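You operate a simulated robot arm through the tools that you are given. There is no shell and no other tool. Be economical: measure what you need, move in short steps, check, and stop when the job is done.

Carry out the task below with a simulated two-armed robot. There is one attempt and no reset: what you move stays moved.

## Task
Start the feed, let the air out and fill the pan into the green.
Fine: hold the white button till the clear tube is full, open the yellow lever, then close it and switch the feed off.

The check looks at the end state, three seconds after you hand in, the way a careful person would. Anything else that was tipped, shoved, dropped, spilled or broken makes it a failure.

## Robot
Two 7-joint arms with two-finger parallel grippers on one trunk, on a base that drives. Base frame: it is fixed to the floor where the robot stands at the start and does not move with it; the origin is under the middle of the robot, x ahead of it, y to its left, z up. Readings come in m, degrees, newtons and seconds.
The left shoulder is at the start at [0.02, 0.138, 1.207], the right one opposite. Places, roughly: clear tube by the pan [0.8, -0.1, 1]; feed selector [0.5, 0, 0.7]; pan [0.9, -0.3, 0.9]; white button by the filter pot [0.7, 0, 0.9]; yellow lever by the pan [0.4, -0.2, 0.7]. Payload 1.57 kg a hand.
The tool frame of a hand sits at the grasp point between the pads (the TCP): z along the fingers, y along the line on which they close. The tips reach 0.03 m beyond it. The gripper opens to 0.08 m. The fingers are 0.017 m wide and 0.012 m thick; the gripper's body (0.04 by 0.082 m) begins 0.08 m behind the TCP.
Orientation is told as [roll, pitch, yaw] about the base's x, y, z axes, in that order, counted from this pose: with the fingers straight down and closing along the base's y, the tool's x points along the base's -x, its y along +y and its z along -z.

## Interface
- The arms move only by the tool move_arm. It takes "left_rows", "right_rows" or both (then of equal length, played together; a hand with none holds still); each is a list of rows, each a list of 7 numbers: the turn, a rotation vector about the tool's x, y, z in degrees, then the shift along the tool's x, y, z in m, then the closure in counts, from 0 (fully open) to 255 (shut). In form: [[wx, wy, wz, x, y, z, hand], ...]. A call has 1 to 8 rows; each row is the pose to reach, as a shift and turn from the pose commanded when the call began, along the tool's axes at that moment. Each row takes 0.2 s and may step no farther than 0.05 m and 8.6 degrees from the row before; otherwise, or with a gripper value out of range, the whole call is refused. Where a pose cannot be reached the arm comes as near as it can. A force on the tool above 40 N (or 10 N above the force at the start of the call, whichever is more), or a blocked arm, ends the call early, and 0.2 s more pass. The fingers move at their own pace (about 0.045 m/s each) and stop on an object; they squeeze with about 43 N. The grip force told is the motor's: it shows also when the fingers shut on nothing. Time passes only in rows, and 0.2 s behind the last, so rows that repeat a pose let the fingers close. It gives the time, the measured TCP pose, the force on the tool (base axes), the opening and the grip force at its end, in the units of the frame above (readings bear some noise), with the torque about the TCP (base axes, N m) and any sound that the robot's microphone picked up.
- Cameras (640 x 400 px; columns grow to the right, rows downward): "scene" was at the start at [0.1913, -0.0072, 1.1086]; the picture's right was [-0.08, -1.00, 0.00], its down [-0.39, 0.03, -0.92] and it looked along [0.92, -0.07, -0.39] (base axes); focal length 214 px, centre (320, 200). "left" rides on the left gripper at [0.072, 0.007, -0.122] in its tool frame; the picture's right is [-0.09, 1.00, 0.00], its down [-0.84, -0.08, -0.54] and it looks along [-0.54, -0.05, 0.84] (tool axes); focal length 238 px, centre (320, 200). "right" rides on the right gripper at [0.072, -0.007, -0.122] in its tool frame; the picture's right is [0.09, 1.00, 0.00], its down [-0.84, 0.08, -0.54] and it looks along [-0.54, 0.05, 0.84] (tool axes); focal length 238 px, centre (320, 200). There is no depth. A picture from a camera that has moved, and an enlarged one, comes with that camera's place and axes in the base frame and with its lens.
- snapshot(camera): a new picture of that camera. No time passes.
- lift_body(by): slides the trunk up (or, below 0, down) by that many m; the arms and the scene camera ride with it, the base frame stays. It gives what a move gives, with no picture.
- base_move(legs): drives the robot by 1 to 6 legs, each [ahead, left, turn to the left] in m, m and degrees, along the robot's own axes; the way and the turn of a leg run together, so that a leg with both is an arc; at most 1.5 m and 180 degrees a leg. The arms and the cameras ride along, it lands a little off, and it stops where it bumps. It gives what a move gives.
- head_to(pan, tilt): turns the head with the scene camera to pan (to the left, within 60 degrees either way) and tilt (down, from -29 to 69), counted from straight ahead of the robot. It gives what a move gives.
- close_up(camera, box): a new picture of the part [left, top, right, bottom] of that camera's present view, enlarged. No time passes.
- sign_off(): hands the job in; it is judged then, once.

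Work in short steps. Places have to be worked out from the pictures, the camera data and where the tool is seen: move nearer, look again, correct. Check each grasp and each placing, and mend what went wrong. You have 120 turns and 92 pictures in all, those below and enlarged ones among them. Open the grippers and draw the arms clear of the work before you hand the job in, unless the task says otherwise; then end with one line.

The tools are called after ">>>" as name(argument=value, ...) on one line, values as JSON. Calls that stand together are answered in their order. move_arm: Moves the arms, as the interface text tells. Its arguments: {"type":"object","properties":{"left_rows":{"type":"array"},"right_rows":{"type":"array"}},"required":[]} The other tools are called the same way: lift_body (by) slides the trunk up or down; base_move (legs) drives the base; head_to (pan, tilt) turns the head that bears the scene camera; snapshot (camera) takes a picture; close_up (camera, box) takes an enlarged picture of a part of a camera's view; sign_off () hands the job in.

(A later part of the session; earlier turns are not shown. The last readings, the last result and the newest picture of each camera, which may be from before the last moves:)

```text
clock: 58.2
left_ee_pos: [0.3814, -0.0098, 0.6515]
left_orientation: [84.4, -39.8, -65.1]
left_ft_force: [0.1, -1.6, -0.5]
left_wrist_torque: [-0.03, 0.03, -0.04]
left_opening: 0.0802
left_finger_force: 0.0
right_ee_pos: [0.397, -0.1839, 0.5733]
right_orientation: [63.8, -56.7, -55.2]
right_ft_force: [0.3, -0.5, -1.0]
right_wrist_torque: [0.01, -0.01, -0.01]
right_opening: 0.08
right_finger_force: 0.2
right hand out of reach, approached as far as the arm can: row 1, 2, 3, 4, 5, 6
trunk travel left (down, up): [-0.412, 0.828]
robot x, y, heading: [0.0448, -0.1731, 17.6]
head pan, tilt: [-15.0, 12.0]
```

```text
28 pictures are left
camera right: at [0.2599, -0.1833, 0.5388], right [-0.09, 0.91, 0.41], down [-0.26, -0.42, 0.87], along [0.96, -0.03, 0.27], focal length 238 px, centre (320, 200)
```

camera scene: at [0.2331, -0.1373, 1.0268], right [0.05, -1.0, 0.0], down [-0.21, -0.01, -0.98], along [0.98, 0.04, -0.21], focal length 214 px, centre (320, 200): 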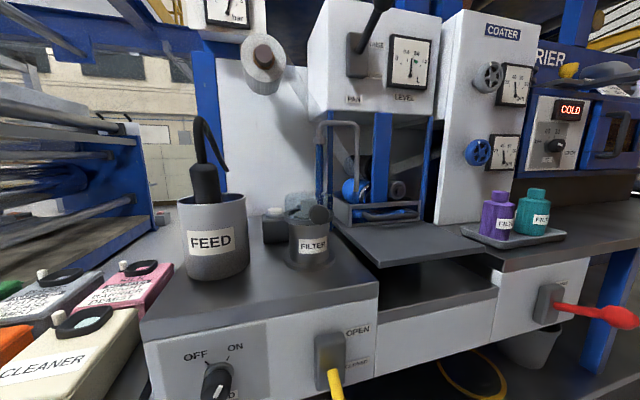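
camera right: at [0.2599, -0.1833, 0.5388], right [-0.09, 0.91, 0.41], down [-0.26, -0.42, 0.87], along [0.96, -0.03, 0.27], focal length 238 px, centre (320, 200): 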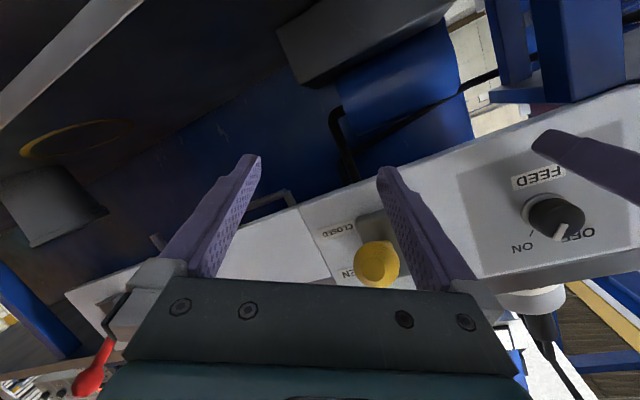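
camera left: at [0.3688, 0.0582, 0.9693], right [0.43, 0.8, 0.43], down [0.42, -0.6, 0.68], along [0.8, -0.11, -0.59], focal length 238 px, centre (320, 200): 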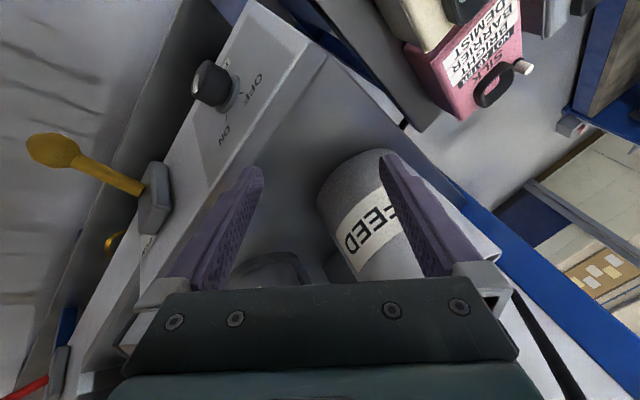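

The commanded pose drifted out of the reachable zone; this close, the arm is folded too much. I back the base 0.12 m so both arms work more extended, then reach the right hand forward to recover.

>>> base_move(legs=[[-0.12, 0, 0]])

>>> move_arm(right_rows=[[0, 0, 0, 0, 0, 0.03, 0], [0, 0, 0, 0, 0, 0.06, 0], [0, 0, 0, 0, 0, 0.09, 0], [0, 0, 0, 0, 0, 0.11, 0]])

>>> snapshot(camera="right")

```text
clock: 59.5
left_ee_pos: [0.2669, -0.0453, 0.6503]
left_orientation: [84.4, -39.7, -65.3]
left_ft_force: [0.5, -0.6, -0.1]
left_wrist_torque: [0.01, 0.01, 0.04]
left_opening: 0.0802
left_finger_force: 0.1
right_ee_pos: [0.2834, -0.221, 0.5727]
right_orientation: [63.7, -56.6, -55.3]
right_ft_force: [-0.6, 1.2, 0.2]
right_wrist_torque: [-0.04, -0.02, -0.02]
right_opening: 0.0799
right_finger_force: 0.1
trunk travel left (down, up): [-0.412, 0.828]
robot x, y, heading: [-0.0654, -0.2075, 17.8]
head pan, tilt: [-15.0, 12.0]
```

```text
clock: 60.5
left_ee_pos: [0.2704, -0.0464, 0.6515]
left_orientation: [84.6, -39.7, -65.3]
left_ft_force: [0.2, 0.3, 0.4]
left_wrist_torque: [0.01, 0.0, 0.03]
left_opening: 0.0801
left_finger_force: 0.2
right_ee_pos: [0.3813, -0.2102, 0.5881]
right_orientation: [63.8, -56.6, -55.5]
right_ft_force: [0.4, 0.9, 0.0]
right_wrist_torque: [-0.01, 0.01, 0.04]
right_opening: 0.0801
right_finger_force: 0.0
right hand out of reach, approached as far as the arm can: row 2, 3, 4
trunk travel left (down, up): [-0.412, 0.828]
robot x, y, heading: [-0.0702, -0.2119, 17.3]
head pan, tilt: [-15.0, 12.0]
```

```text
27 pictures are left
camera right: at [0.2441, -0.2084, 0.554], right [-0.09, 0.91, 0.41], down [-0.26, -0.42, 0.87], along [0.96, -0.03, 0.27], focal length 238 px, centre (320, 200)
```

right: 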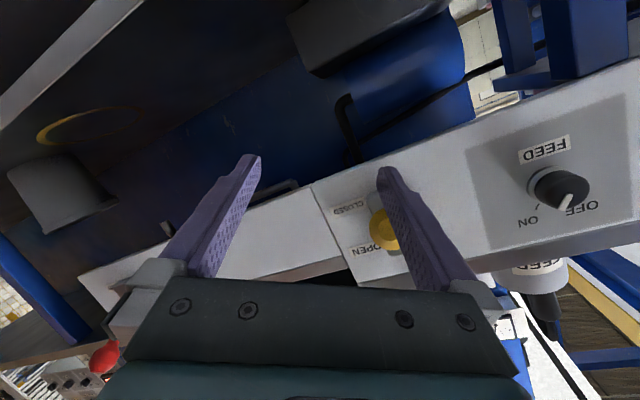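

From here the arms are simply overextended toward low targets. I raise both hands 10 cm relative to the body (right one slightly back) and then will lower the trunk to bring the shoulders nearer lever height.

>>> move_arm(left_rows=[[0, 0, 0, -0.016, 0.019, -0.002, 0], [0, 0, 0, -0.032, 0.038, -0.004, 0], [0, 0, 0, -0.048, 0.058, -0.005, 0], [0, 0, 0, -0.064, 0.077, -0.007, 0]], right_rows=[[0, 0, 0, -0.019, 0.01, -0.018, 0], [0, 0, 0, -0.038, 0.02, -0.036, 0], [0, 0, 0, -0.057, 0.029, -0.054, 0], [0, 0, 0, -0.0755, 0.039, -0.072, 0]])

```text
clock: 61.5
left_ee_pos: [0.2659, -0.0465, 0.7501]
left_orientation: [84.3, -39.6, -65.4]
left_ft_force: [-0.7, 0.0, 0.8]
left_wrist_torque: [0.0, -0.03, -0.05]
left_opening: 0.0801
left_finger_force: 0.0
right_ee_pos: [0.3304, -0.2248, 0.6881]
right_orientation: [63.6, -56.6, -55.4]
right_ft_force: [-0.1, -0.2, 0.4]
right_wrist_torque: [-0.03, -0.03, 0.03]
right_opening: 0.08
right_finger_force: 0.2
trunk travel left (down, up): [-0.412, 0.828]
robot x, y, heading: [-0.0712, -0.211, 17.8]
head pan, tilt: [-15.0, 12.0]
```

Both hands followed well. I lower the trunk 0.14 m, then turn the right hand so its fingers close vertically, facing the lever ball about 10 cm ahead.

>>> lift_body(by=-0.14)

>>> move_arm(right_rows=[[-1.95, -0.3, 7.29, -0.01, 0.0095, -0.0017, 0], [-3.9, -0.6, 14.6, -0.02, 0.019, -0.0034, 0], [-5.85, -0.9, 21.9, -0.031, 0.0285, -0.005, 0], [-7.8, -1.2, 29.2, -0.041, 0.038, -0.007, 0], [-9.75, -1.5, 36.4, -0.051, 0.0475, -0.0085, 0], [-11.7, -1.8, 43.7, -0.061, 0.057, -0.01, 0], [-13.65, -2.1, 51, -0.072, 0.0665, -0.012, 0], [-15.6, -2.4, 58.3, -0.082, 0.076, -0.0136, 0]])

>>> snapshot(camera="right")

>>> head_to(pan=-10, tilt=10)

>>> snapshot(camera="scene")

```text
clock: 63.1
left_ee_pos: [0.2663, -0.0457, 0.6104]
left_orientation: [84.5, -39.6, -65.3]
left_ft_force: [0.6, -0.4, 0.5]
left_wrist_torque: [-0.02, 0.0, -0.01]
left_opening: 0.0799
left_finger_force: 0.1
right_ee_pos: [0.3312, -0.2237, 0.5478]
right_orientation: [63.7, -56.6, -55.3]
right_ft_force: [0.1, -1.0, -1.0]
right_wrist_torque: [0.03, 0.0, -0.01]
right_opening: 0.0799
right_finger_force: 0.1
trunk travel left (down, up): [-0.272, 0.968]
robot x, y, heading: [-0.0681, -0.2086, 17.5]
head pan, tilt: [-15.0, 12.0]
```

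```text
clock: 64.9
left_ee_pos: [0.2655, -0.0465, 0.6111]
left_orientation: [84.4, -39.7, -65.3]
left_ft_force: [0.8, 1.1, -0.3]
left_wrist_torque: [-0.01, -0.03, -0.02]
left_opening: 0.08
left_finger_force: 0.0
right_ee_pos: [0.3386, -0.1981, 0.6589]
right_orientation: [90.0, -0.1, -72.2]
right_ft_force: [-0.9, -0.9, 0.1]
right_wrist_torque: [-0.01, 0.04, -0.02]
right_opening: 0.0799
right_finger_force: 0.1
trunk travel left (down, up): [-0.272, 0.968]
robot x, y, heading: [-0.0676, -0.2113, 17.3]
head pan, tilt: [-15.0, 12.0]
```

```text
26 pictures are left
camera right: at [0.2017, -0.1672, 0.6517], right [-0.03, 0.09, 1.0], down [-0.26, -0.96, 0.08], along [0.96, -0.26, 0.05], focal length 238 px, centre (320, 200)
```

right: 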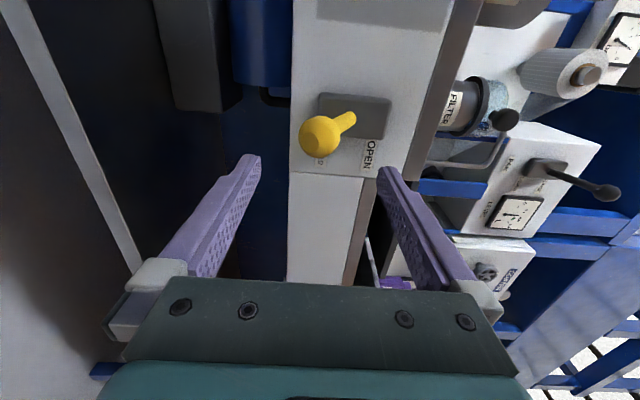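

```text
clock: 65.6
left_ee_pos: [0.2654, -0.0462, 0.6111]
left_orientation: [84.4, -39.7, -65.4]
left_ft_force: [0.3, -0.4, -0.6]
left_wrist_torque: [-0.01, 0.0, -0.01]
left_opening: 0.0802
left_finger_force: 0.0
right_ee_pos: [0.3393, -0.199, 0.6574]
right_orientation: [90.0, -0.3, -72.2]
right_ft_force: [-0.3, -1.5, -0.6]
right_wrist_torque: [0.01, -0.01, 0.01]
right_opening: 0.0798
right_finger_force: 0.0
trunk travel left (down, up): [-0.272, 0.968]
robot x, y, heading: [-0.0712, -0.2115, 17.7]
head pan, tilt: [-10.0, 10.0]
```

```text
25 pictures are left
camera scene: at [0.1179, -0.1668, 0.8201], right [0.13, -0.99, 0.0], down [-0.17, -0.02, -0.98], along [0.98, 0.13, -0.17], focal length 214 px, centre (320, 200)
```

scene: 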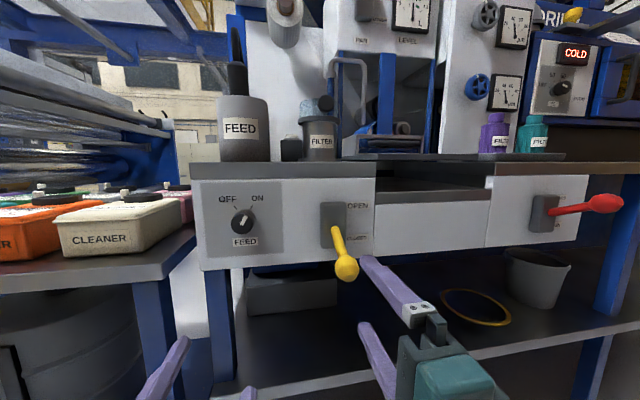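

The hand is aligned exactly with the ball 10 cm ahead. I advance 9.5 cm and narrow the fingers into a loose vertical cage.

>>> move_arm(right_rows=[[0, 0, 0, 0, 0, 0.024, 0], [0, 0, 0, 0, 0, 0.048, 0], [0, 0, 0, 0, 0, 0.072, 0], [0, 0, 0, 0, 0, 0.095, 0], [0, 0, 0, 0, 0, 0.095, 110], [0, 0, 0, 0, 0, 0.095, 110], [0, 0, 0, 0, 0, 0.095, 110]])

>>> snapshot(camera="right")

>>> head_to(pan=-12, tilt=2)

>>> snapshot(camera="scene")

```text
clock: 67.2
left_ee_pos: [0.2655, -0.0464, 0.6106]
left_orientation: [84.4, -39.7, -65.2]
left_ft_force: [1.1, -0.5, 0.8]
left_wrist_torque: [0.02, 0.01, 0.0]
left_opening: 0.08
left_finger_force: 0.1
right_ee_pos: [0.4319, -0.1745, 0.6571]
right_orientation: [90.1, -1.1, -72.4]
right_ft_force: [-1.3, -0.1, 1.3]
right_wrist_torque: [0.02, -0.13, 0.04]
right_opening: 0.0466
right_finger_force: 0.9
trunk travel left (down, up): [-0.272, 0.968]
robot x, y, heading: [-0.0662, -0.2102, 17.5]
head pan, tilt: [-10.0, 10.0]
```

```text
24 pictures are left
camera right: at [0.294, -0.143, 0.6489], right [-0.04, 0.11, 0.99], down [-0.27, -0.96, 0.09], along [0.96, -0.26, 0.06], focal length 238 px, centre (320, 200)
```

right: 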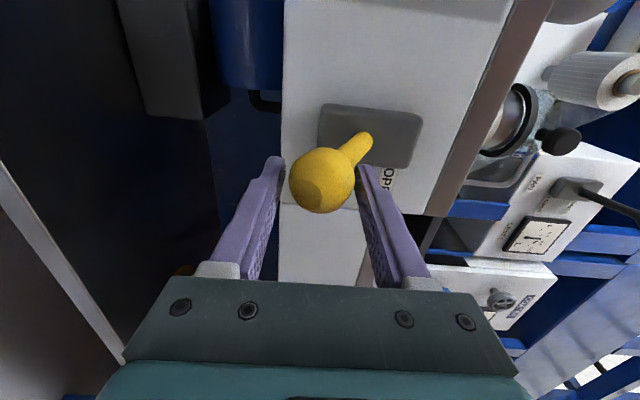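

```text
clock: 67.9
left_ee_pos: [0.2681, -0.0464, 0.6103]
left_orientation: [84.4, -39.6, -65.3]
left_ft_force: [0.4, 0.0, 0.0]
left_wrist_torque: [0.02, -0.01, 0.0]
left_opening: 0.08
left_finger_force: 0.0
right_ee_pos: [0.4331, -0.1751, 0.6573]
right_orientation: [90.2, -1.1, -72.6]
right_ft_force: [-1.2, -0.8, 1.4]
right_wrist_torque: [0.01, -0.04, -0.03]
right_opening: 0.0468
right_finger_force: 0.6
trunk travel left (down, up): [-0.272, 0.968]
robot x, y, heading: [-0.0693, -0.2076, 17.6]
head pan, tilt: [-12.0, 2.0]
```

```text
23 pictures are left
camera scene: at [0.1161, -0.1702, 0.8329], right [0.1, -1.0, 0.0], down [-0.04, 0.0, -1.0], along [0.99, 0.1, -0.04], focal length 214 px, centre (320, 200)
```

scene: 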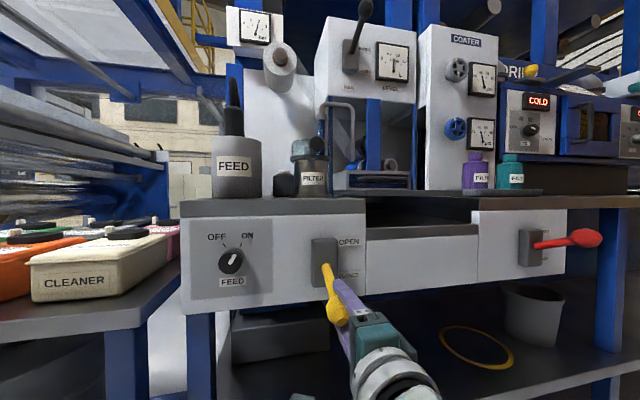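

Lever ball is caged, and both lever and gauge are in view. I raise the lever to about horizontal and check the gauge.

>>> move_arm(right_rows=[[0, 0, 0, 0, 0.0225, -0.01, 110], [0, 0, 0, 0, 0.047, -0.0136, 110]])

>>> close_up(camera="scene", box=[300, 10, 460, 110])

>>> snapshot(camera="scene")

```text
clock: 68.5
left_ee_pos: [0.2663, -0.0462, 0.6097]
left_orientation: [84.5, -39.6, -65.3]
left_ft_force: [-0.7, 0.4, -0.1]
left_wrist_torque: [0.01, -0.01, 0.0]
left_opening: 0.0799
left_finger_force: 0.0
right_ee_pos: [0.4174, -0.1725, 0.7033]
right_orientation: [89.9, 0.1, -72.2]
right_ft_force: [0.1, 0.2, -0.4]
right_wrist_torque: [0.01, -0.05, 0.03]
right_opening: 0.046
right_finger_force: 0.0
trunk travel left (down, up): [-0.272, 0.968]
robot x, y, heading: [-0.0651, -0.2106, 17.7]
head pan, tilt: [-12.0, 2.0]
```

```text
4.00 times, centred on (380, 60) of scene
camera zoom: at [0.1158, -0.1698, 0.8329], right [0.1, -1.0, 0.0], down [-0.04, 0.0, -1.0], along [0.99, 0.1, -0.04], focal length 858 px, centre (80, 760)
```

zoom: 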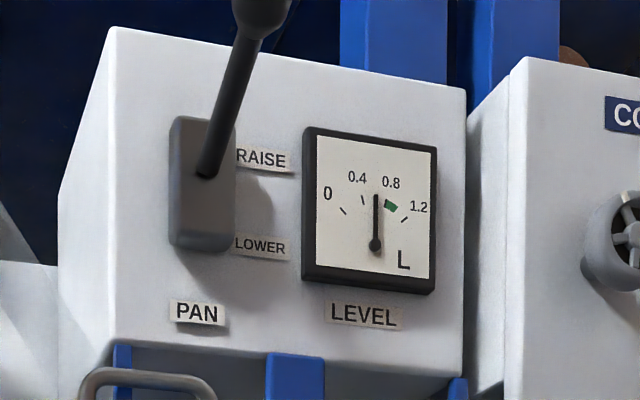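

```text
21 pictures are left
camera scene: at [0.1158, -0.1698, 0.8329], right [0.1, -1.0, 0.0], down [-0.04, 0.0, -1.0], along [0.99, 0.1, -0.04], focal length 214 px, centre (320, 200)
```

scene: 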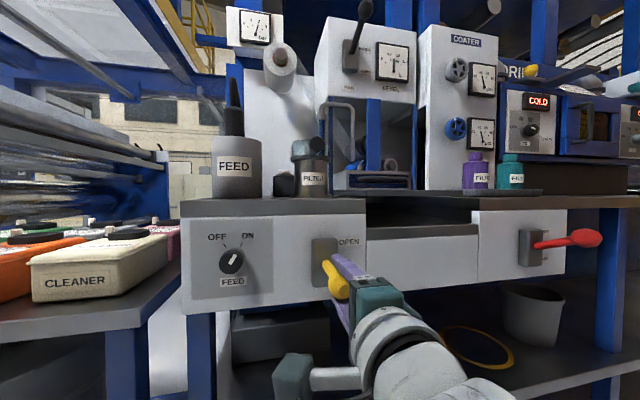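

The lever follows, and the gauge is not moving yet. I raise it further, to about +25°.

>>> move_arm(right_rows=[[0, 0, 0, 0, 0.02, 0.003, 110], [0, 0, 0, 0, 0.037, 0.008, 110]])

>>> close_up(camera="scene", box=[374, 36, 422, 92])

>>> close_up(camera="scene", box=[280, 220, 440, 320])

```text
clock: 69.1
left_ee_pos: [0.2671, -0.0469, 0.6096]
left_orientation: [84.4, -39.7, -65.3]
left_ft_force: [-0.9, 0.3, 0.3]
left_wrist_torque: [0.01, -0.05, 0.02]
left_opening: 0.0799
left_finger_force: 0.1
right_ee_pos: [0.4235, -0.174, 0.7383]
right_orientation: [89.9, -1.4, -72.1]
right_ft_force: [0.0, 0.6, 0.8]
right_wrist_torque: [0.0, 0.08, -0.04]
right_opening: 0.0467
right_finger_force: 0.9
trunk travel left (down, up): [-0.272, 0.968]
robot x, y, heading: [-0.0692, -0.2095, 17.4]
head pan, tilt: [-12.0, 2.0]
```

```text
7.14 times, centred on (398, 64) of scene
camera zoom: at [0.1164, -0.1697, 0.833], right [0.1, -1.0, 0.0], down [-0.03, 0.0, -1.0], along [0.99, 0.1, -0.03], focal length 1532 px, centre (-237, 1171)
```

zoom: 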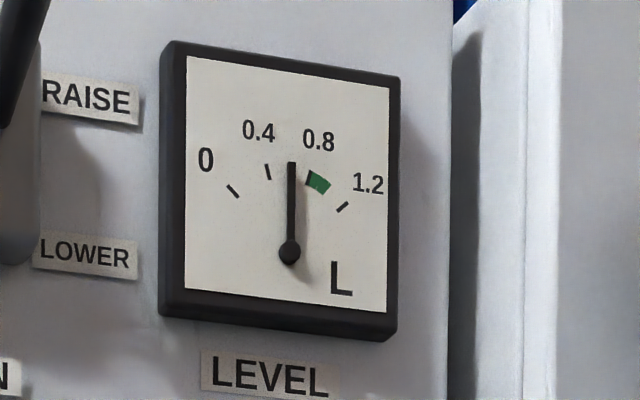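

```text
4.00 times, centred on (360, 270) of scene
camera zoom: at [0.1164, -0.1697, 0.833], right [0.1, -1.0, 0.0], down [-0.03, 0.0, -1.0], along [0.99, 0.1, -0.03], focal length 858 px, centre (160, -80)
```

zoom: 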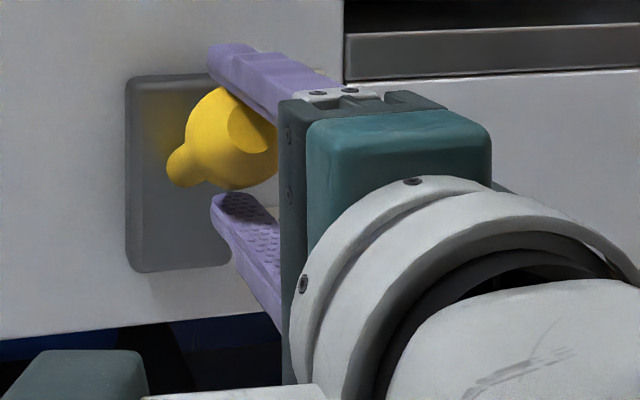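

The lever is about 23° up and the gauge reads about 0.6; green spans roughly 0.8–1.0. I raise it further.

>>> move_arm(right_rows=[[0, 0, 0, 0, 0.018, 0.008, 110], [0, 0, 0, 0, 0.024, 0.014, 110]])

>>> close_up(camera="scene", box=[374, 36, 422, 92])

```text
clock: 69.7
left_ee_pos: [0.2621, -0.0485, 0.6095]
left_orientation: [84.1, -39.6, -65.1]
left_ft_force: [0.0, 0.3, -0.2]
left_wrist_torque: [-0.03, -0.01, 0.0]
left_opening: 0.0801
left_finger_force: 0.0
right_ee_pos: [0.4354, -0.1774, 0.7497]
right_orientation: [88.8, -4.0, -72.4]
right_ft_force: [-10.5, -2.5, -14.7]
right_wrist_torque: [-0.38, 0.86, 0.03]
right_opening: 0.0582
right_finger_force: 6.9
trunk travel left (down, up): [-0.272, 0.968]
robot x, y, heading: [-0.0654, -0.2077, 17.6]
head pan, tilt: [-12.0, 2.0]
```

```text
7.14 times, centred on (398, 64) of scene
camera zoom: at [0.1109, -0.1709, 0.8318], right [0.1, -1.0, 0.0], down [-0.04, 0.0, -1.0], along [0.99, 0.1, -0.04], focal length 1532 px, centre (-237, 1171)
```

zoom: 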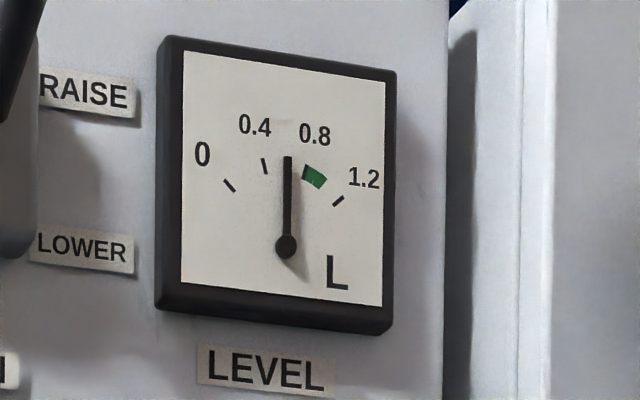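

The lever has reached its upper stop (force pushing back), so it is open. I relax slightly, wait about 1 s, and read the gauge.

>>> move_arm(right_rows=[[0, 0, 0, 0, -0.004, -0.004, 110], [0, 0, 0, 0, -0.004, -0.004, 110], [0, 0, 0, 0, -0.004, -0.004, 110], [0, 0, 0, 0, -0.004, -0.004, 110]])

>>> close_up(camera="scene", box=[374, 36, 422, 92])

```text
clock: 70.7
left_ee_pos: [0.2675, -0.0491, 0.6107]
left_orientation: [84.4, -39.8, -65.3]
left_ft_force: [-0.2, 0.3, -0.2]
left_wrist_torque: [0.03, -0.02, 0.01]
left_opening: 0.0799
left_finger_force: 0.1
right_ee_pos: [0.4416, -0.1862, 0.7564]
right_orientation: [90.2, -4.6, -73.2]
right_ft_force: [6.7, -8.0, -5.8]
right_wrist_torque: [-0.2, -0.27, -0.1]
right_opening: 0.0516
right_finger_force: 3.2
trunk travel left (down, up): [-0.272, 0.968]
robot x, y, heading: [-0.0648, -0.2126, 17.6]
head pan, tilt: [-12.0, 2.0]
```

```text
7.14 times, centred on (398, 64) of scene
camera zoom: at [0.1169, -0.1722, 0.8331], right [0.1, -1.0, 0.0], down [-0.03, -0.01, -1.0], along [0.99, 0.1, -0.03], focal length 1532 px, centre (-237, 1171)
```

zoom: 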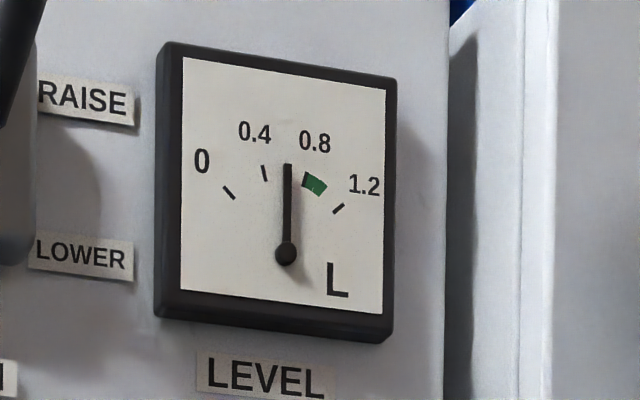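

The needle has hardly moved. I look at the whole scene to see the lever's position and the tube.

>>> snapshot(camera="scene")

>>> close_up(camera="scene", box=[280, 190, 440, 290])

```text
16 pictures are left
camera scene: at [0.1169, -0.1722, 0.8331], right [0.1, -1.0, 0.0], down [-0.03, -0.01, -1.0], along [0.99, 0.1, -0.03], focal length 214 px, centre (320, 200)
```

scene: 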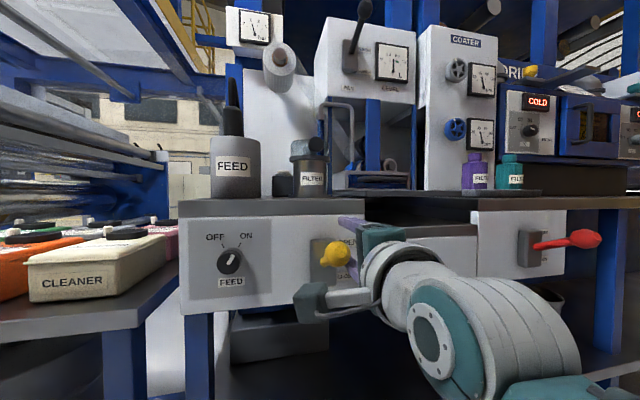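

```text
4.00 times, centred on (360, 240) of scene
camera zoom: at [0.1169, -0.1722, 0.8331], right [0.1, -1.0, 0.0], down [-0.03, -0.01, -1.0], along [0.99, 0.1, -0.03], focal length 858 px, centre (160, 40)
```

zoom: 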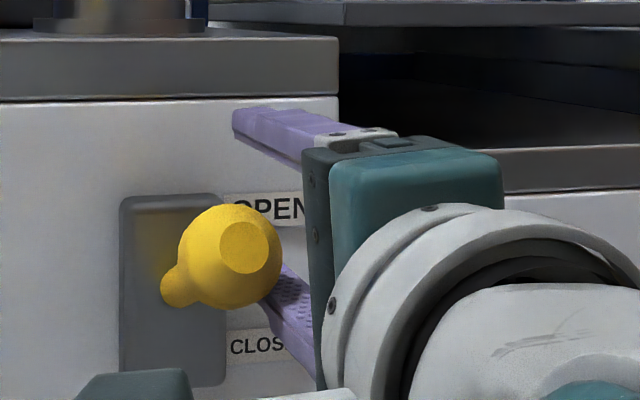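

The ball has slipped sideways, with the hand about 2 cm right of it and the lever only about 26° up. I open, back out, recentre to the left at the ball's height (z of about 0.743), and look.

>>> move_arm(right_rows=[[0, 0, 0, 0, 0, 0, 0], [0, 0, 0, 0, 0, 0, 0], [0, 0, 0, 0, 0, -0.025, 0], [0, 0, 0, 0, 0, -0.05, 0], [0, 0, 0, 0.006, -0.01, -0.06, 0], [0, 0, 0, 0.012, -0.018, -0.06, 0]])

>>> snapshot(camera="right")

```text
clock: 71.7
left_ee_pos: [0.2658, -0.0478, 0.6089]
left_orientation: [84.4, -39.7, -65.2]
left_ft_force: [0.7, 0.3, 0.2]
left_wrist_torque: [0.03, 0.01, -0.02]
left_opening: 0.0799
left_finger_force: 0.1
right_ee_pos: [0.396, -0.2027, 0.7576]
right_orientation: [91.0, -8.5, -72.5]
right_ft_force: [0.0, 0.5, -0.4]
right_wrist_torque: [-0.01, 0.0, -0.01]
right_opening: 0.0804
right_finger_force: 0.0
trunk travel left (down, up): [-0.272, 0.968]
robot x, y, heading: [-0.0666, -0.2098, 17.3]
head pan, tilt: [-12.0, 2.0]
stopped in row 5 (right hand): the arm was blocked; the commanded pose is now the measured one
```

```text
14 pictures are left
camera right: at [0.2597, -0.173, 0.7374], right [-0.09, 0.22, 0.97], down [-0.27, -0.94, 0.19], along [0.96, -0.25, 0.14], focal length 238 px, centre (320, 200)
```

right: 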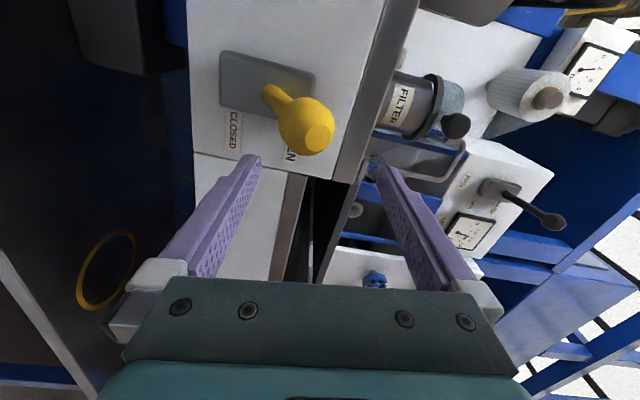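

The ball is at about (0.43, -0.168, 0.741). I read the gauge once more, since the valve may already be open.

>>> close_up(camera="scene", box=[374, 36, 422, 92])

```text
7.14 times, centred on (398, 64) of scene
camera zoom: at [0.1157, -0.1703, 0.8329], right [0.1, -1.0, 0.0], down [-0.04, 0.0, -1.0], along [0.99, 0.1, -0.04], focal length 1532 px, centre (-237, 1171)
```

zoom: 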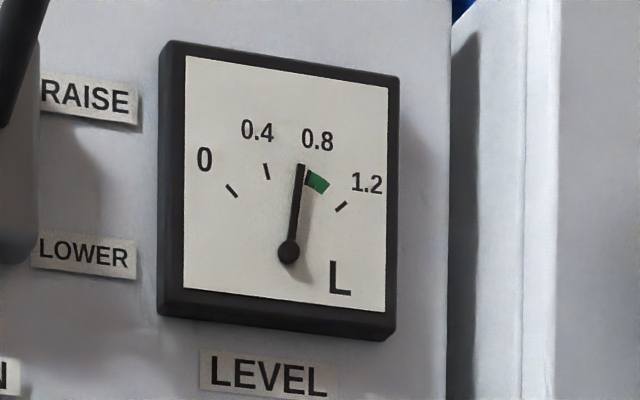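

The level is rising, with the needle at about 0.74 and green from 0.8 to 1.0. I recentre over the ball and push the lever down to CLOSED now.

>>> move_arm(right_rows=[[0, 0, 0, 0.014, -0.01, 0, 0], [0, 0, 0, 0.025, -0.0134, 0.02, 0], [0, 0, 0, 0.025, -0.0134, 0.038, 0], [0, 0, 0, 0.03, -0.048, 0.036, 0], [0, 0, 0, 0.0354, -0.0826, 0.034, 0], [0, 0, 0, 0.0405, -0.117, 0.036, 0]])

>>> snapshot(camera="scene")

```text
clock: 73.1
left_ee_pos: [0.2663, -0.0449, 0.6109]
left_orientation: [84.3, -39.7, -65.2]
left_ft_force: [-0.2, 0.8, 0.1]
left_wrist_torque: [-0.01, -0.03, -0.01]
left_opening: 0.0803
left_finger_force: 0.1
right_ee_pos: [0.4267, -0.1735, 0.6396]
right_orientation: [91.0, -9.3, -72.5]
right_ft_force: [-4.3, 1.3, 4.2]
right_wrist_torque: [0.01, -0.26, 0.03]
right_opening: 0.0799
right_finger_force: 0.1
trunk travel left (down, up): [-0.272, 0.968]
robot x, y, heading: [-0.0686, -0.2093, 17.4]
head pan, tilt: [-12.0, 2.0]
```

```text
12 pictures are left
camera scene: at [0.1157, -0.1699, 0.833], right [0.1, -1.0, 0.0], down [-0.04, 0.0, -1.0], along [0.99, 0.1, -0.04], focal length 214 px, centre (320, 200)
```

scene: 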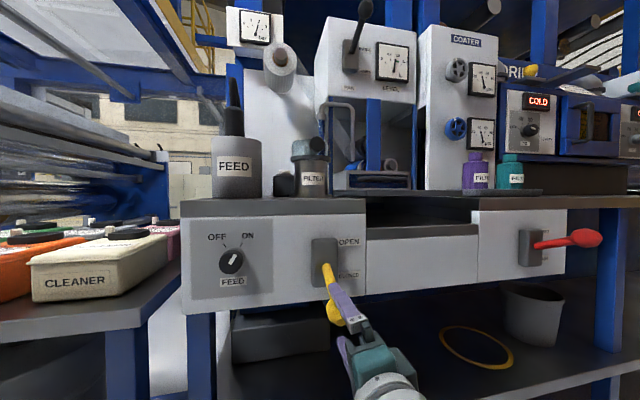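

Lever is down again. I press a touch more to make sure it is against its stop, then read the gauge.

>>> move_arm(right_rows=[[0, 0, 0, 0.001, -0.006, 0, 0], [0, 0, 0, 0.002, -0.012, 0, 0]])

>>> close_up(camera="scene", box=[374, 36, 422, 92])

```text
clock: 73.8
left_ee_pos: [0.266, -0.0467, 0.6104]
left_orientation: [84.2, -39.7, -65.4]
left_ft_force: [-0.2, -0.1, 0.7]
left_wrist_torque: [-0.01, 0.0, -0.04]
left_opening: 0.08
left_finger_force: 0.0
right_ee_pos: [0.4289, -0.1727, 0.638]
right_orientation: [93.1, -8.8, -73.2]
right_ft_force: [-4.9, -1.0, 6.7]
right_wrist_torque: [0.22, -0.41, -0.1]
right_opening: 0.0799
right_finger_force: 0.1
trunk travel left (down, up): [-0.272, 0.968]
robot x, y, heading: [-0.0708, -0.2093, 17.6]
head pan, tilt: [-12.0, 2.0]
stopped in row 2 (right hand): the force on the tool passed its limit at 40 N (the readings are from after the stop); the commanded pose is now the measured one
```

```text
7.14 times, centred on (398, 64) of scene
camera zoom: at [0.1152, -0.1706, 0.8325], right [0.1, -1.0, 0.0], down [-0.04, 0.0, -1.0], along [0.99, 0.1, -0.04], focal length 1532 px, centre (-237, 1171)
```

zoom: 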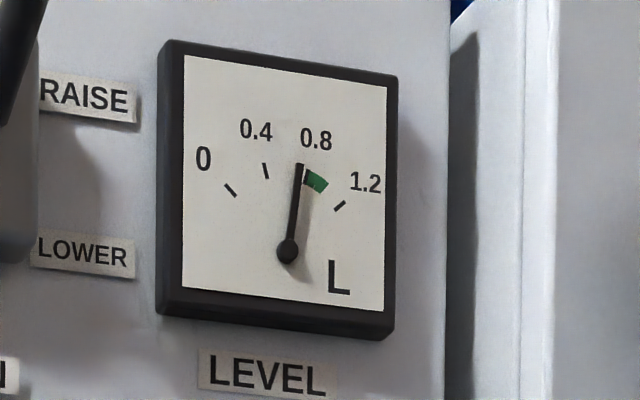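

The lever is firmly at CLOSED and the gauge reads about 0.74, just short of green. I wait 1 s to see whether it settles, and check the tube.

>>> move_arm(right_rows=[[0, 0, 0, 0, 0.003, 0, 0], [0, 0, 0, 0, 0.003, 0, 0], [0, 0, 0, 0, 0.003, 0, 0], [0, 0, 0, 0, 0.003, 0, 0]])

>>> close_up(camera="scene", box=[270, 36, 430, 206])

```text
clock: 74.8
left_ee_pos: [0.2666, -0.0466, 0.6094]
left_orientation: [84.4, -39.8, -65.3]
left_ft_force: [-0.7, 0.0, 0.1]
left_wrist_torque: [0.02, -0.01, 0.01]
left_opening: 0.0799
left_finger_force: 0.1
right_ee_pos: [0.4295, -0.172, 0.6376]
right_orientation: [92.5, -9.1, -73.0]
right_ft_force: [0.3, -0.1, -0.3]
right_wrist_torque: [0.01, -0.01, 0.0]
right_opening: 0.0801
right_finger_force: 0.1
trunk travel left (down, up): [-0.272, 0.968]
robot x, y, heading: [-0.0714, -0.2105, 17.3]
head pan, tilt: [-12.0, 2.0]
```

```text
2.35 times, centred on (350, 121) of scene
camera zoom: at [0.1159, -0.1704, 0.8329], right [0.1, -1.0, 0.0], down [-0.03, 0.0, -1.0], along [0.99, 0.1, -0.03], focal length 505 px, centre (249, 386)
```

zoom: 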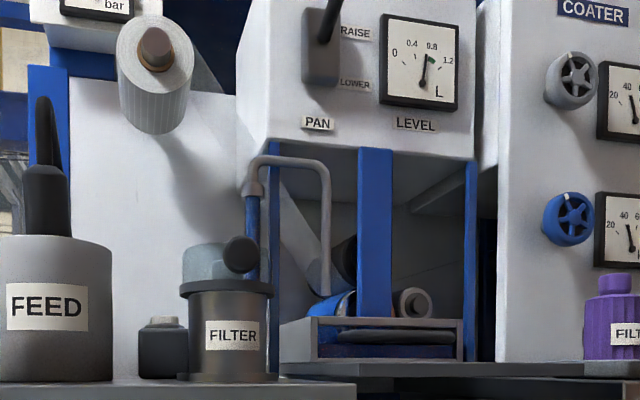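

The tube is still full and the level holds at about 0.74, so a bit more is needed. I re-cage the ball, centred and with the hand's tilt corrected, before opening again.

>>> move_arm(right_rows=[[0, 0, 4.5, -0.0015, 0.0095, 0, 0], [0, 0, 9, -0.003, 0.0188, 0, 0], [0, 0, 9, -0.003, 0.0188, 0, 112], [0, 0, 9, -0.003, 0.0188, 0, 112], [0, 0, 9, -0.003, 0.0188, 0, 112]])

>>> snapshot(camera="right")

```text
clock: 76.0
left_ee_pos: [0.2665, -0.0469, 0.6102]
left_orientation: [84.3, -39.7, -65.3]
left_ft_force: [0.1, 0.0, -0.3]
left_wrist_torque: [0.04, -0.01, 0.02]
left_opening: 0.0798
left_finger_force: 0.1
right_ee_pos: [0.4294, -0.1749, 0.6559]
right_orientation: [92.6, -1.0, -72.6]
right_ft_force: [0.8, 0.0, 0.3]
right_wrist_torque: [-0.03, 0.01, 0.04]
right_opening: 0.0449
right_finger_force: 0.1
trunk travel left (down, up): [-0.272, 0.968]
robot x, y, heading: [-0.07, -0.2097, 17.4]
head pan, tilt: [-12.0, 2.0]
```

```text
9 pictures are left
camera right: at [0.2929, -0.1441, 0.6423], right [-0.08, 0.09, 0.99], down [-0.27, -0.96, 0.07], along [0.96, -0.26, 0.1], focal length 238 px, centre (320, 200)
```

right: 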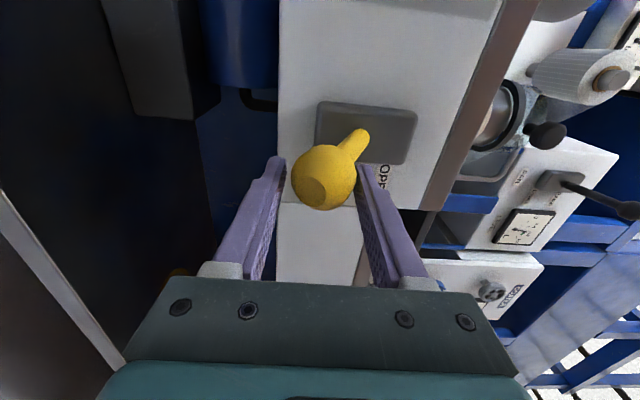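

Ball is centred in the cage. I raise it along the arc to slightly above the earlier height and read the gauge.

>>> move_arm(right_rows=[[0, 0, 0, 0.003, 0.0245, -0.006, 112], [0, 0, 0, 0.004, 0.05, -0.0095, 112], [0, 0, 0, 0.004, 0.075, -0.006, 112], [0, 0, 0, 0.004, 0.092, 0, 112], [0, 0, 0, 0.004, 0.096, 0.002, 112]])

>>> close_up(camera="scene", box=[270, 36, 430, 296])

```text
clock: 77.2
left_ee_pos: [0.2663, -0.0471, 0.6105]
left_orientation: [84.4, -39.7, -65.3]
left_ft_force: [-0.1, 0.1, -0.6]
left_wrist_torque: [-0.01, -0.02, -0.01]
left_opening: 0.0801
left_finger_force: 0.1
right_ee_pos: [0.4284, -0.1833, 0.7419]
right_orientation: [92.4, -6.4, -72.5]
right_ft_force: [0.4, 1.3, 0.4]
right_wrist_torque: [-0.04, 0.01, 0.01]
right_opening: 0.0448
right_finger_force: 0.0
trunk travel left (down, up): [-0.272, 0.968]
robot x, y, heading: [-0.0705, -0.211, 17.7]
head pan, tilt: [-12.0, 2.0]
```

```text
1.54 times, centred on (350, 166) of scene
camera zoom: at [0.1158, -0.1703, 0.8329], right [0.1, -1.0, 0.0], down [-0.03, 0.0, -1.0], along [0.99, 0.1, -0.03], focal length 330 px, centre (274, 252)
```

zoom: 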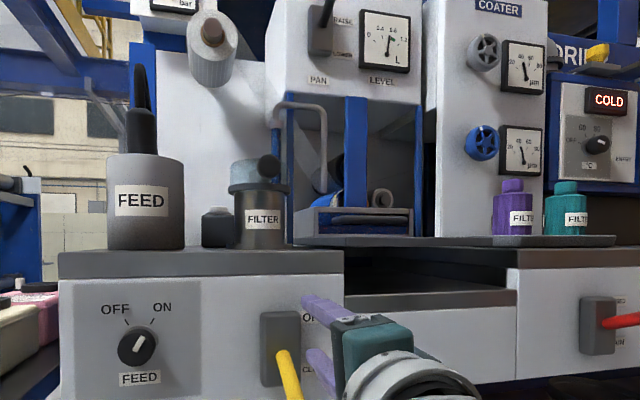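

The hand slid past on the right while rising, because the arm drifts sideways with height, so the lever stays closed. I back out, return to the low position, and will lift with the trunk instead.

>>> move_arm(right_rows=[[0, 0, 0, 0, 0, -0.025, 0], [0, 0, 0, 0, 0, -0.045, 0], [0, 0, 0, 0, -0.018, -0.054, 0], [0, 0, 0, 0, -0.04, -0.06, 0], [0, 0, 0, 0, -0.066, -0.062, 0], [0, 0, 0, 0, -0.095, -0.062, 0]])

>>> snapshot(camera="right")

```text
clock: 77.7
left_ee_pos: [0.2658, -0.0475, 0.6095]
left_orientation: [84.4, -39.7, -65.2]
left_ft_force: [-1.0, 0.1, 0.0]
left_wrist_torque: [-0.01, 0.0, 0.01]
left_opening: 0.08
left_finger_force: 0.2
right_ee_pos: [0.4018, -0.1973, 0.7472]
right_orientation: [93.5, -7.8, -72.8]
right_ft_force: [0.1, -0.1, 0.0]
right_wrist_torque: [-0.02, 0.03, 0.0]
right_opening: 0.0802
right_finger_force: 0.1
trunk travel left (down, up): [-0.272, 0.968]
robot x, y, heading: [-0.0688, -0.2113, 17.2]
head pan, tilt: [-12.0, 2.0]
stopped in row 2 (right hand): the arm was blocked; the commanded pose is now the measured one
```

```text
7 pictures are left
camera right: at [0.2653, -0.1686, 0.7237], right [-0.13, 0.2, 0.97], down [-0.28, -0.95, 0.16], along [0.95, -0.25, 0.17], focal length 238 px, centre (320, 200)
```

right: 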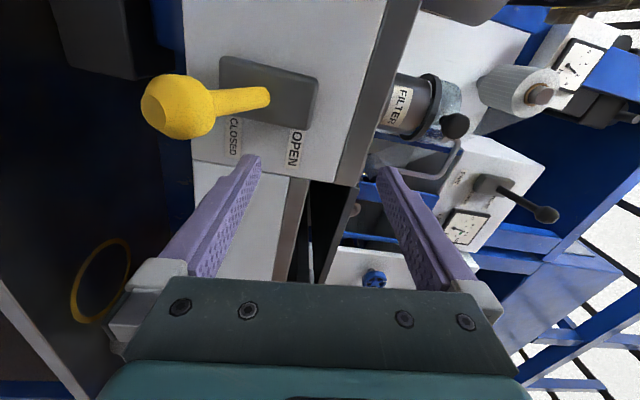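

The arm self-blocks when backing at this height, so I use the base and trunk: back 3 cm, and lower 9 cm so the hand is again in front of the ball.

>>> base_move(legs=[[-0.035, 0, 0]])

>>> lift_body(by=-0.09)

>>> move_arm(right_rows=[[0, 0, 4, 0.009, 0, 0, 0], [0, 0, 8, 0.018, 0, 0, 0]])

```text
clock: 78.6
left_ee_pos: [0.2343, -0.0565, 0.6106]
left_orientation: [84.5, -39.7, -65.3]
left_ft_force: [0.4, 0.3, 0.3]
left_wrist_torque: [-0.02, 0.0, 0.03]
left_opening: 0.0799
left_finger_force: 0.1
right_ee_pos: [0.372, -0.2083, 0.7492]
right_orientation: [93.6, -7.7, -72.9]
right_ft_force: [0.3, 0.4, 0.4]
right_wrist_torque: [0.0, 0.0, -0.03]
right_opening: 0.0803
right_finger_force: 0.2
trunk travel left (down, up): [-0.272, 0.968]
robot x, y, heading: [-0.1029, -0.2168, 17.6]
head pan, tilt: [-12.0, 2.0]
```

```text
clock: 79.8
left_ee_pos: [0.234, -0.0571, 0.5198]
left_orientation: [84.5, -39.7, -65.3]
left_ft_force: [0.2, 0.3, 0.3]
left_wrist_torque: [-0.01, 0.01, -0.01]
left_opening: 0.0802
left_finger_force: 0.2
right_ee_pos: [0.37, -0.2087, 0.66]
right_orientation: [93.7, -7.8, -72.8]
right_ft_force: [0.5, -0.7, 0.5]
right_wrist_torque: [0.01, -0.02, -0.02]
right_opening: 0.0799
right_finger_force: 0.0
trunk travel left (down, up): [-0.182, 1.058]
robot x, y, heading: [-0.1026, -0.223, 17.3]
head pan, tilt: [-12.0, 2.0]
```

```text
clock: 80.4
left_ee_pos: [0.2331, -0.0574, 0.5206]
left_orientation: [84.4, -39.7, -65.3]
left_ft_force: [0.0, -0.2, 0.2]
left_wrist_torque: [-0.01, -0.01, 0.03]
left_opening: 0.0799
left_finger_force: 0.0
right_ee_pos: [0.3695, -0.2045, 0.6505]
right_orientation: [93.8, -5.5, -72.1]
right_ft_force: [-0.4, -0.6, 0.0]
right_wrist_torque: [-0.01, 0.03, 0.01]
right_opening: 0.08
right_finger_force: 0.1
trunk travel left (down, up): [-0.182, 1.058]
robot x, y, heading: [-0.1004, -0.2211, 17.7]
head pan, tilt: [-12.0, 2.0]
```

The arm is being held by the robot's own body on that side. Reaching forward should free it, so I advance around the ball and check the pose.

>>> move_arm(right_rows=[[0, 0, 0, 0, 0.003, 0.017, 0], [0, 0, 0, 0, 0.006, 0.034, 0], [0, 0, 0, 0, 0.006, 0.051, 0], [0, 0, 0, 0, 0.006, 0.066, 0], [0, 0, 0, 0, 0.006, 0.066, 0]])

```text
clock: 81.6
left_ee_pos: [0.2334, -0.0579, 0.5208]
left_orientation: [84.4, -39.7, -65.3]
left_ft_force: [0.7, -0.7, -0.3]
left_wrist_torque: [0.01, -0.02, 0.01]
left_opening: 0.0799
left_finger_force: 0.1
right_ee_pos: [0.4356, -0.193, 0.6599]
right_orientation: [93.8, -5.1, -73.4]
right_ft_force: [0.3, -0.5, 0.0]
right_wrist_torque: [-0.01, -0.02, 0.0]
right_opening: 0.0801
right_finger_force: 0.0
trunk travel left (down, up): [-0.182, 1.058]
robot x, y, heading: [-0.1018, -0.2205, 17.3]
head pan, tilt: [-12.0, 2.0]
```

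The hand is at the ball but 2.3 cm too far right. I shift the base left by 2.3 cm, which slides the open fingers over and under the ball.

>>> base_move(legs=[[0, 0.024, 0]])

>>> move_arm(right_rows=[[0, 0, 0, 0, 0, 0, 112], [0, 0, 0, 0, 0, 0, 112], [0, 0, 0, 0, 0, 0, 112]])

>>> snapshot(camera="right")

```text
clock: 82.4
left_ee_pos: [0.2274, -0.0374, 0.5214]
left_orientation: [84.4, -39.8, -65.4]
left_ft_force: [0.4, -0.9, 0.1]
left_wrist_torque: [0.01, -0.01, 0.0]
left_opening: 0.0802
left_finger_force: 0.1
right_ee_pos: [0.431, -0.1755, 0.662]
right_orientation: [93.9, -5.0, -73.7]
right_ft_force: [-0.3, -0.2, -1.2]
right_wrist_torque: [0.0, 0.0, 0.01]
right_opening: 0.0799
right_finger_force: 0.2
trunk travel left (down, up): [-0.182, 1.058]
robot x, y, heading: [-0.1066, -0.2005, 17.5]
head pan, tilt: [-12.0, 2.0]
```

```text
clock: 83.2
left_ee_pos: [0.2262, -0.0337, 0.5196]
left_orientation: [84.4, -39.7, -65.3]
left_ft_force: [0.1, -0.2, 0.2]
left_wrist_torque: [0.02, 0.03, -0.03]
left_opening: 0.08
left_finger_force: 0.0
right_ee_pos: [0.4319, -0.1757, 0.6617]
right_orientation: [93.8, -5.6, -74.0]
right_ft_force: [1.1, 0.1, 0.4]
right_wrist_torque: [0.0, 0.01, 0.0]
right_opening: 0.0449
right_finger_force: 0.1
trunk travel left (down, up): [-0.182, 1.058]
robot x, y, heading: [-0.1116, -0.1979, 17.4]
head pan, tilt: [-12.0, 2.0]
```

```text
6 pictures are left
camera right: at [0.296, -0.1419, 0.6397], right [-0.12, 0.16, 0.98], down [-0.3, -0.95, 0.12], along [0.95, -0.28, 0.16], focal length 238 px, centre (320, 200)
```

right: 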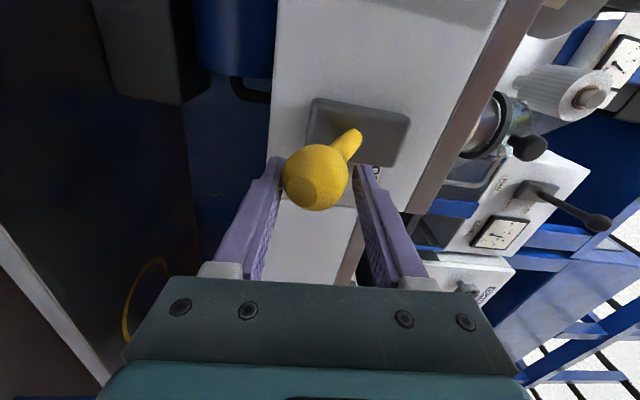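

The cage is on the ball with about 5 mm lateral offset. I nudge the hand left, then raise the lever with the trunk.

>>> move_arm(right_rows=[[0, 0, 0, 0.004, 0, 0, 112], [0, 0, 0, 0.008, 0, 0, 112], [0, 0, 0, 0.008, 0, 0, 112]])

>>> lift_body(by=0.05)

```text
clock: 84.0
left_ee_pos: [0.2272, -0.0337, 0.5209]
left_orientation: [84.4, -39.8, -65.4]
left_ft_force: [0.1, 0.0, -0.2]
left_wrist_torque: [-0.01, 0.03, 0.02]
left_opening: 0.0802
left_finger_force: 0.2
right_ee_pos: [0.4337, -0.1759, 0.6569]
right_orientation: [93.9, -7.5, -74.3]
right_ft_force: [-0.3, 0.1, 0.0]
right_wrist_torque: [-0.01, 0.0, 0.01]
right_opening: 0.0449
right_finger_force: 0.1
trunk travel left (down, up): [-0.182, 1.058]
robot x, y, heading: [-0.1084, -0.1956, 18.0]
head pan, tilt: [-12.0, 2.0]
```

```text
clock: 85.0
left_ee_pos: [0.2257, -0.0343, 0.57]
left_orientation: [84.4, -39.6, -65.4]
left_ft_force: [-0.1, -0.8, 0.0]
left_wrist_torque: [-0.02, 0.02, -0.03]
left_opening: 0.0799
left_finger_force: 0.0
right_ee_pos: [0.4328, -0.1768, 0.7109]
right_orientation: [94.1, -7.4, -74.5]
right_ft_force: [1.0, 0.7, 2.9]
right_wrist_torque: [-0.03, -0.01, 0.04]
right_opening: 0.0465
right_finger_force: 1.5
trunk travel left (down, up): [-0.232, 1.008]
robot x, y, heading: [-0.1059, -0.1982, 17.6]
head pan, tilt: [-12.0, 2.0]
```

The lever is tracking. I raise a further 3.5 cm toward OPEN.

>>> lift_body(by=0.035)

>>> close_up(camera="scene", box=[270, 36, 430, 296])

```text
clock: 85.7
left_ee_pos: [0.2251, -0.0357, 0.6047]
left_orientation: [84.4, -39.7, -65.3]
left_ft_force: [0.4, 0.4, 0.3]
left_wrist_torque: [0.01, 0.01, -0.01]
left_opening: 0.08
left_finger_force: 0.2
right_ee_pos: [0.4325, -0.1768, 0.7415]
right_orientation: [93.8, -7.5, -74.4]
right_ft_force: [-0.6, -2.4, -4.1]
right_wrist_torque: [-0.11, 0.09, -0.04]
right_opening: 0.0484
right_finger_force: 1.7
trunk travel left (down, up): [-0.267, 0.973]
robot x, y, heading: [-0.1085, -0.1986, 17.3]
head pan, tilt: [-12.0, 2.0]
```

```text
1.54 times, centred on (350, 166) of scene
camera zoom: at [0.0756, -0.1591, 0.8278], right [0.1, -1.0, 0.0], down [-0.04, 0.0, -1.0], along [0.99, 0.1, -0.04], focal length 330 px, centre (274, 252)
```

zoom: 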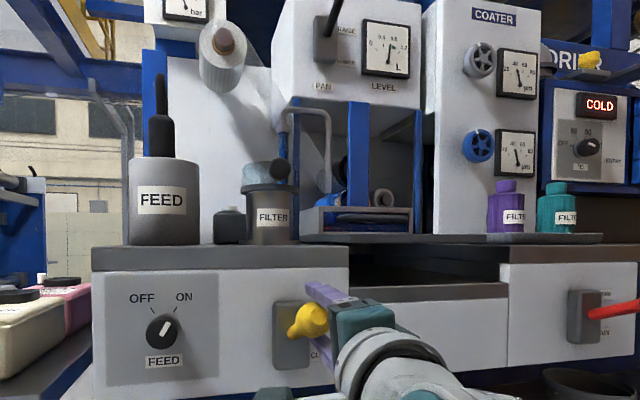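

The lever is up near its stop. I press 1 cm higher to be sure it is open, and read the gauge.

>>> lift_body(by=0.01)

>>> close_up(camera="scene", box=[330, 36, 458, 116])

```text
clock: 86.3
left_ee_pos: [0.2244, -0.0374, 0.6142]
left_orientation: [84.1, -39.9, -65.3]
left_ft_force: [-0.4, -0.2, 0.4]
left_wrist_torque: [0.02, -0.01, 0.01]
left_opening: 0.0798
left_finger_force: 0.1
right_ee_pos: [0.4305, -0.1778, 0.7508]
right_orientation: [93.5, -7.6, -74.4]
right_ft_force: [0.3, -5.9, -15.1]
right_wrist_torque: [-0.35, 0.54, -0.11]
right_opening: 0.0581
right_finger_force: 7.2
trunk travel left (down, up): [-0.277, 0.963]
robot x, y, heading: [-0.107, -0.1961, 17.7]
head pan, tilt: [-12.0, 2.0]
```

```text
5.00 times, centred on (394, 76) of scene
camera zoom: at [0.0744, -0.1601, 0.8375], right [0.1, -1.0, 0.0], down [-0.04, -0.01, -1.0], along [0.99, 0.1, -0.04], focal length 1072 px, centre (-50, 820)
```

zoom: 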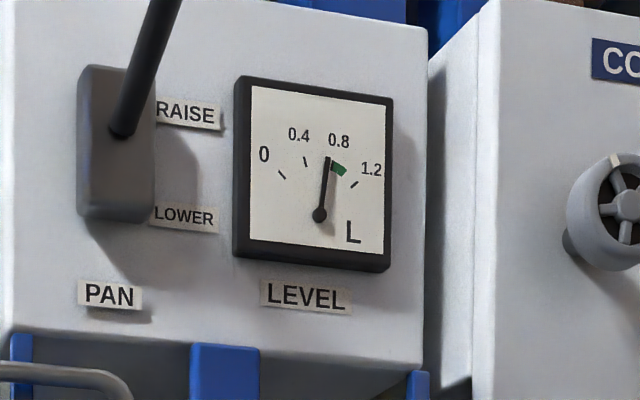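

The lever is at its stop (15 N reaction), as when flow occurred before. I hold briefly, then bring the lever down with the trunk.

>>> move_arm(right_rows=[[0, 0, 0, 0, 0, 0, 112], [0, 0, 0, 0, 0, 0, 112]])

>>> lift_body(by=-0.1)

>>> close_up(camera="scene", box=[290, 40, 450, 300])

```text
clock: 86.9
left_ee_pos: [0.2248, -0.0377, 0.6154]
left_orientation: [84.2, -39.8, -65.1]
left_ft_force: [0.5, 0.9, -0.1]
left_wrist_torque: [0.04, -0.04, 0.03]
left_opening: 0.0802
left_finger_force: 0.1
right_ee_pos: [0.431, -0.1777, 0.7513]
right_orientation: [93.6, -7.6, -74.3]
right_ft_force: [-1.1, -7.9, -16.5]
right_wrist_torque: [-0.41, 0.52, -0.15]
right_opening: 0.06
right_finger_force: 9.0
trunk travel left (down, up): [-0.277, 0.963]
robot x, y, heading: [-0.1065, -0.1987, 17.6]
head pan, tilt: [-12.0, 2.0]
```

```text
clock: 88.2
left_ee_pos: [0.2274, -0.0343, 0.5156]
left_orientation: [84.4, -39.7, -65.3]
left_ft_force: [-0.1, -0.6, 0.0]
left_wrist_torque: [0.01, -0.02, 0.03]
left_opening: 0.0797
left_finger_force: 0.1
right_ee_pos: [0.4328, -0.176, 0.6545]
right_orientation: [94.2, -7.5, -74.4]
right_ft_force: [-2.0, -0.1, 3.2]
right_wrist_torque: [0.1, -0.11, -0.03]
right_opening: 0.0479
right_finger_force: 1.6
trunk travel left (down, up): [-0.177, 1.063]
robot x, y, heading: [-0.1072, -0.1971, 17.8]
head pan, tilt: [-12.0, 2.0]
```

```text
1.54 times, centred on (370, 170) of scene
camera zoom: at [0.076, -0.1584, 0.738], right [0.1, -1.0, 0.0], down [-0.03, 0.0, -1.0], along [0.99, 0.1, -0.04], focal length 330 px, centre (243, 246)
```

zoom: 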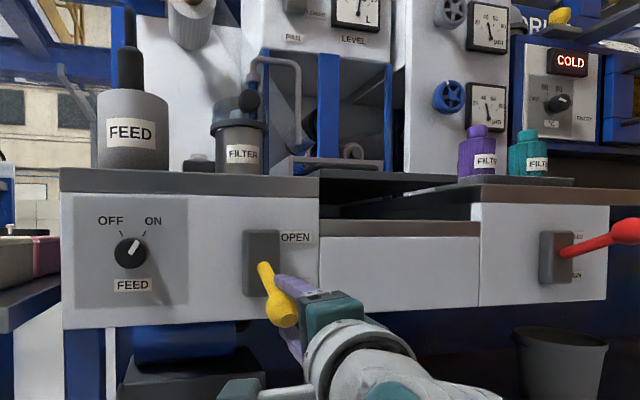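

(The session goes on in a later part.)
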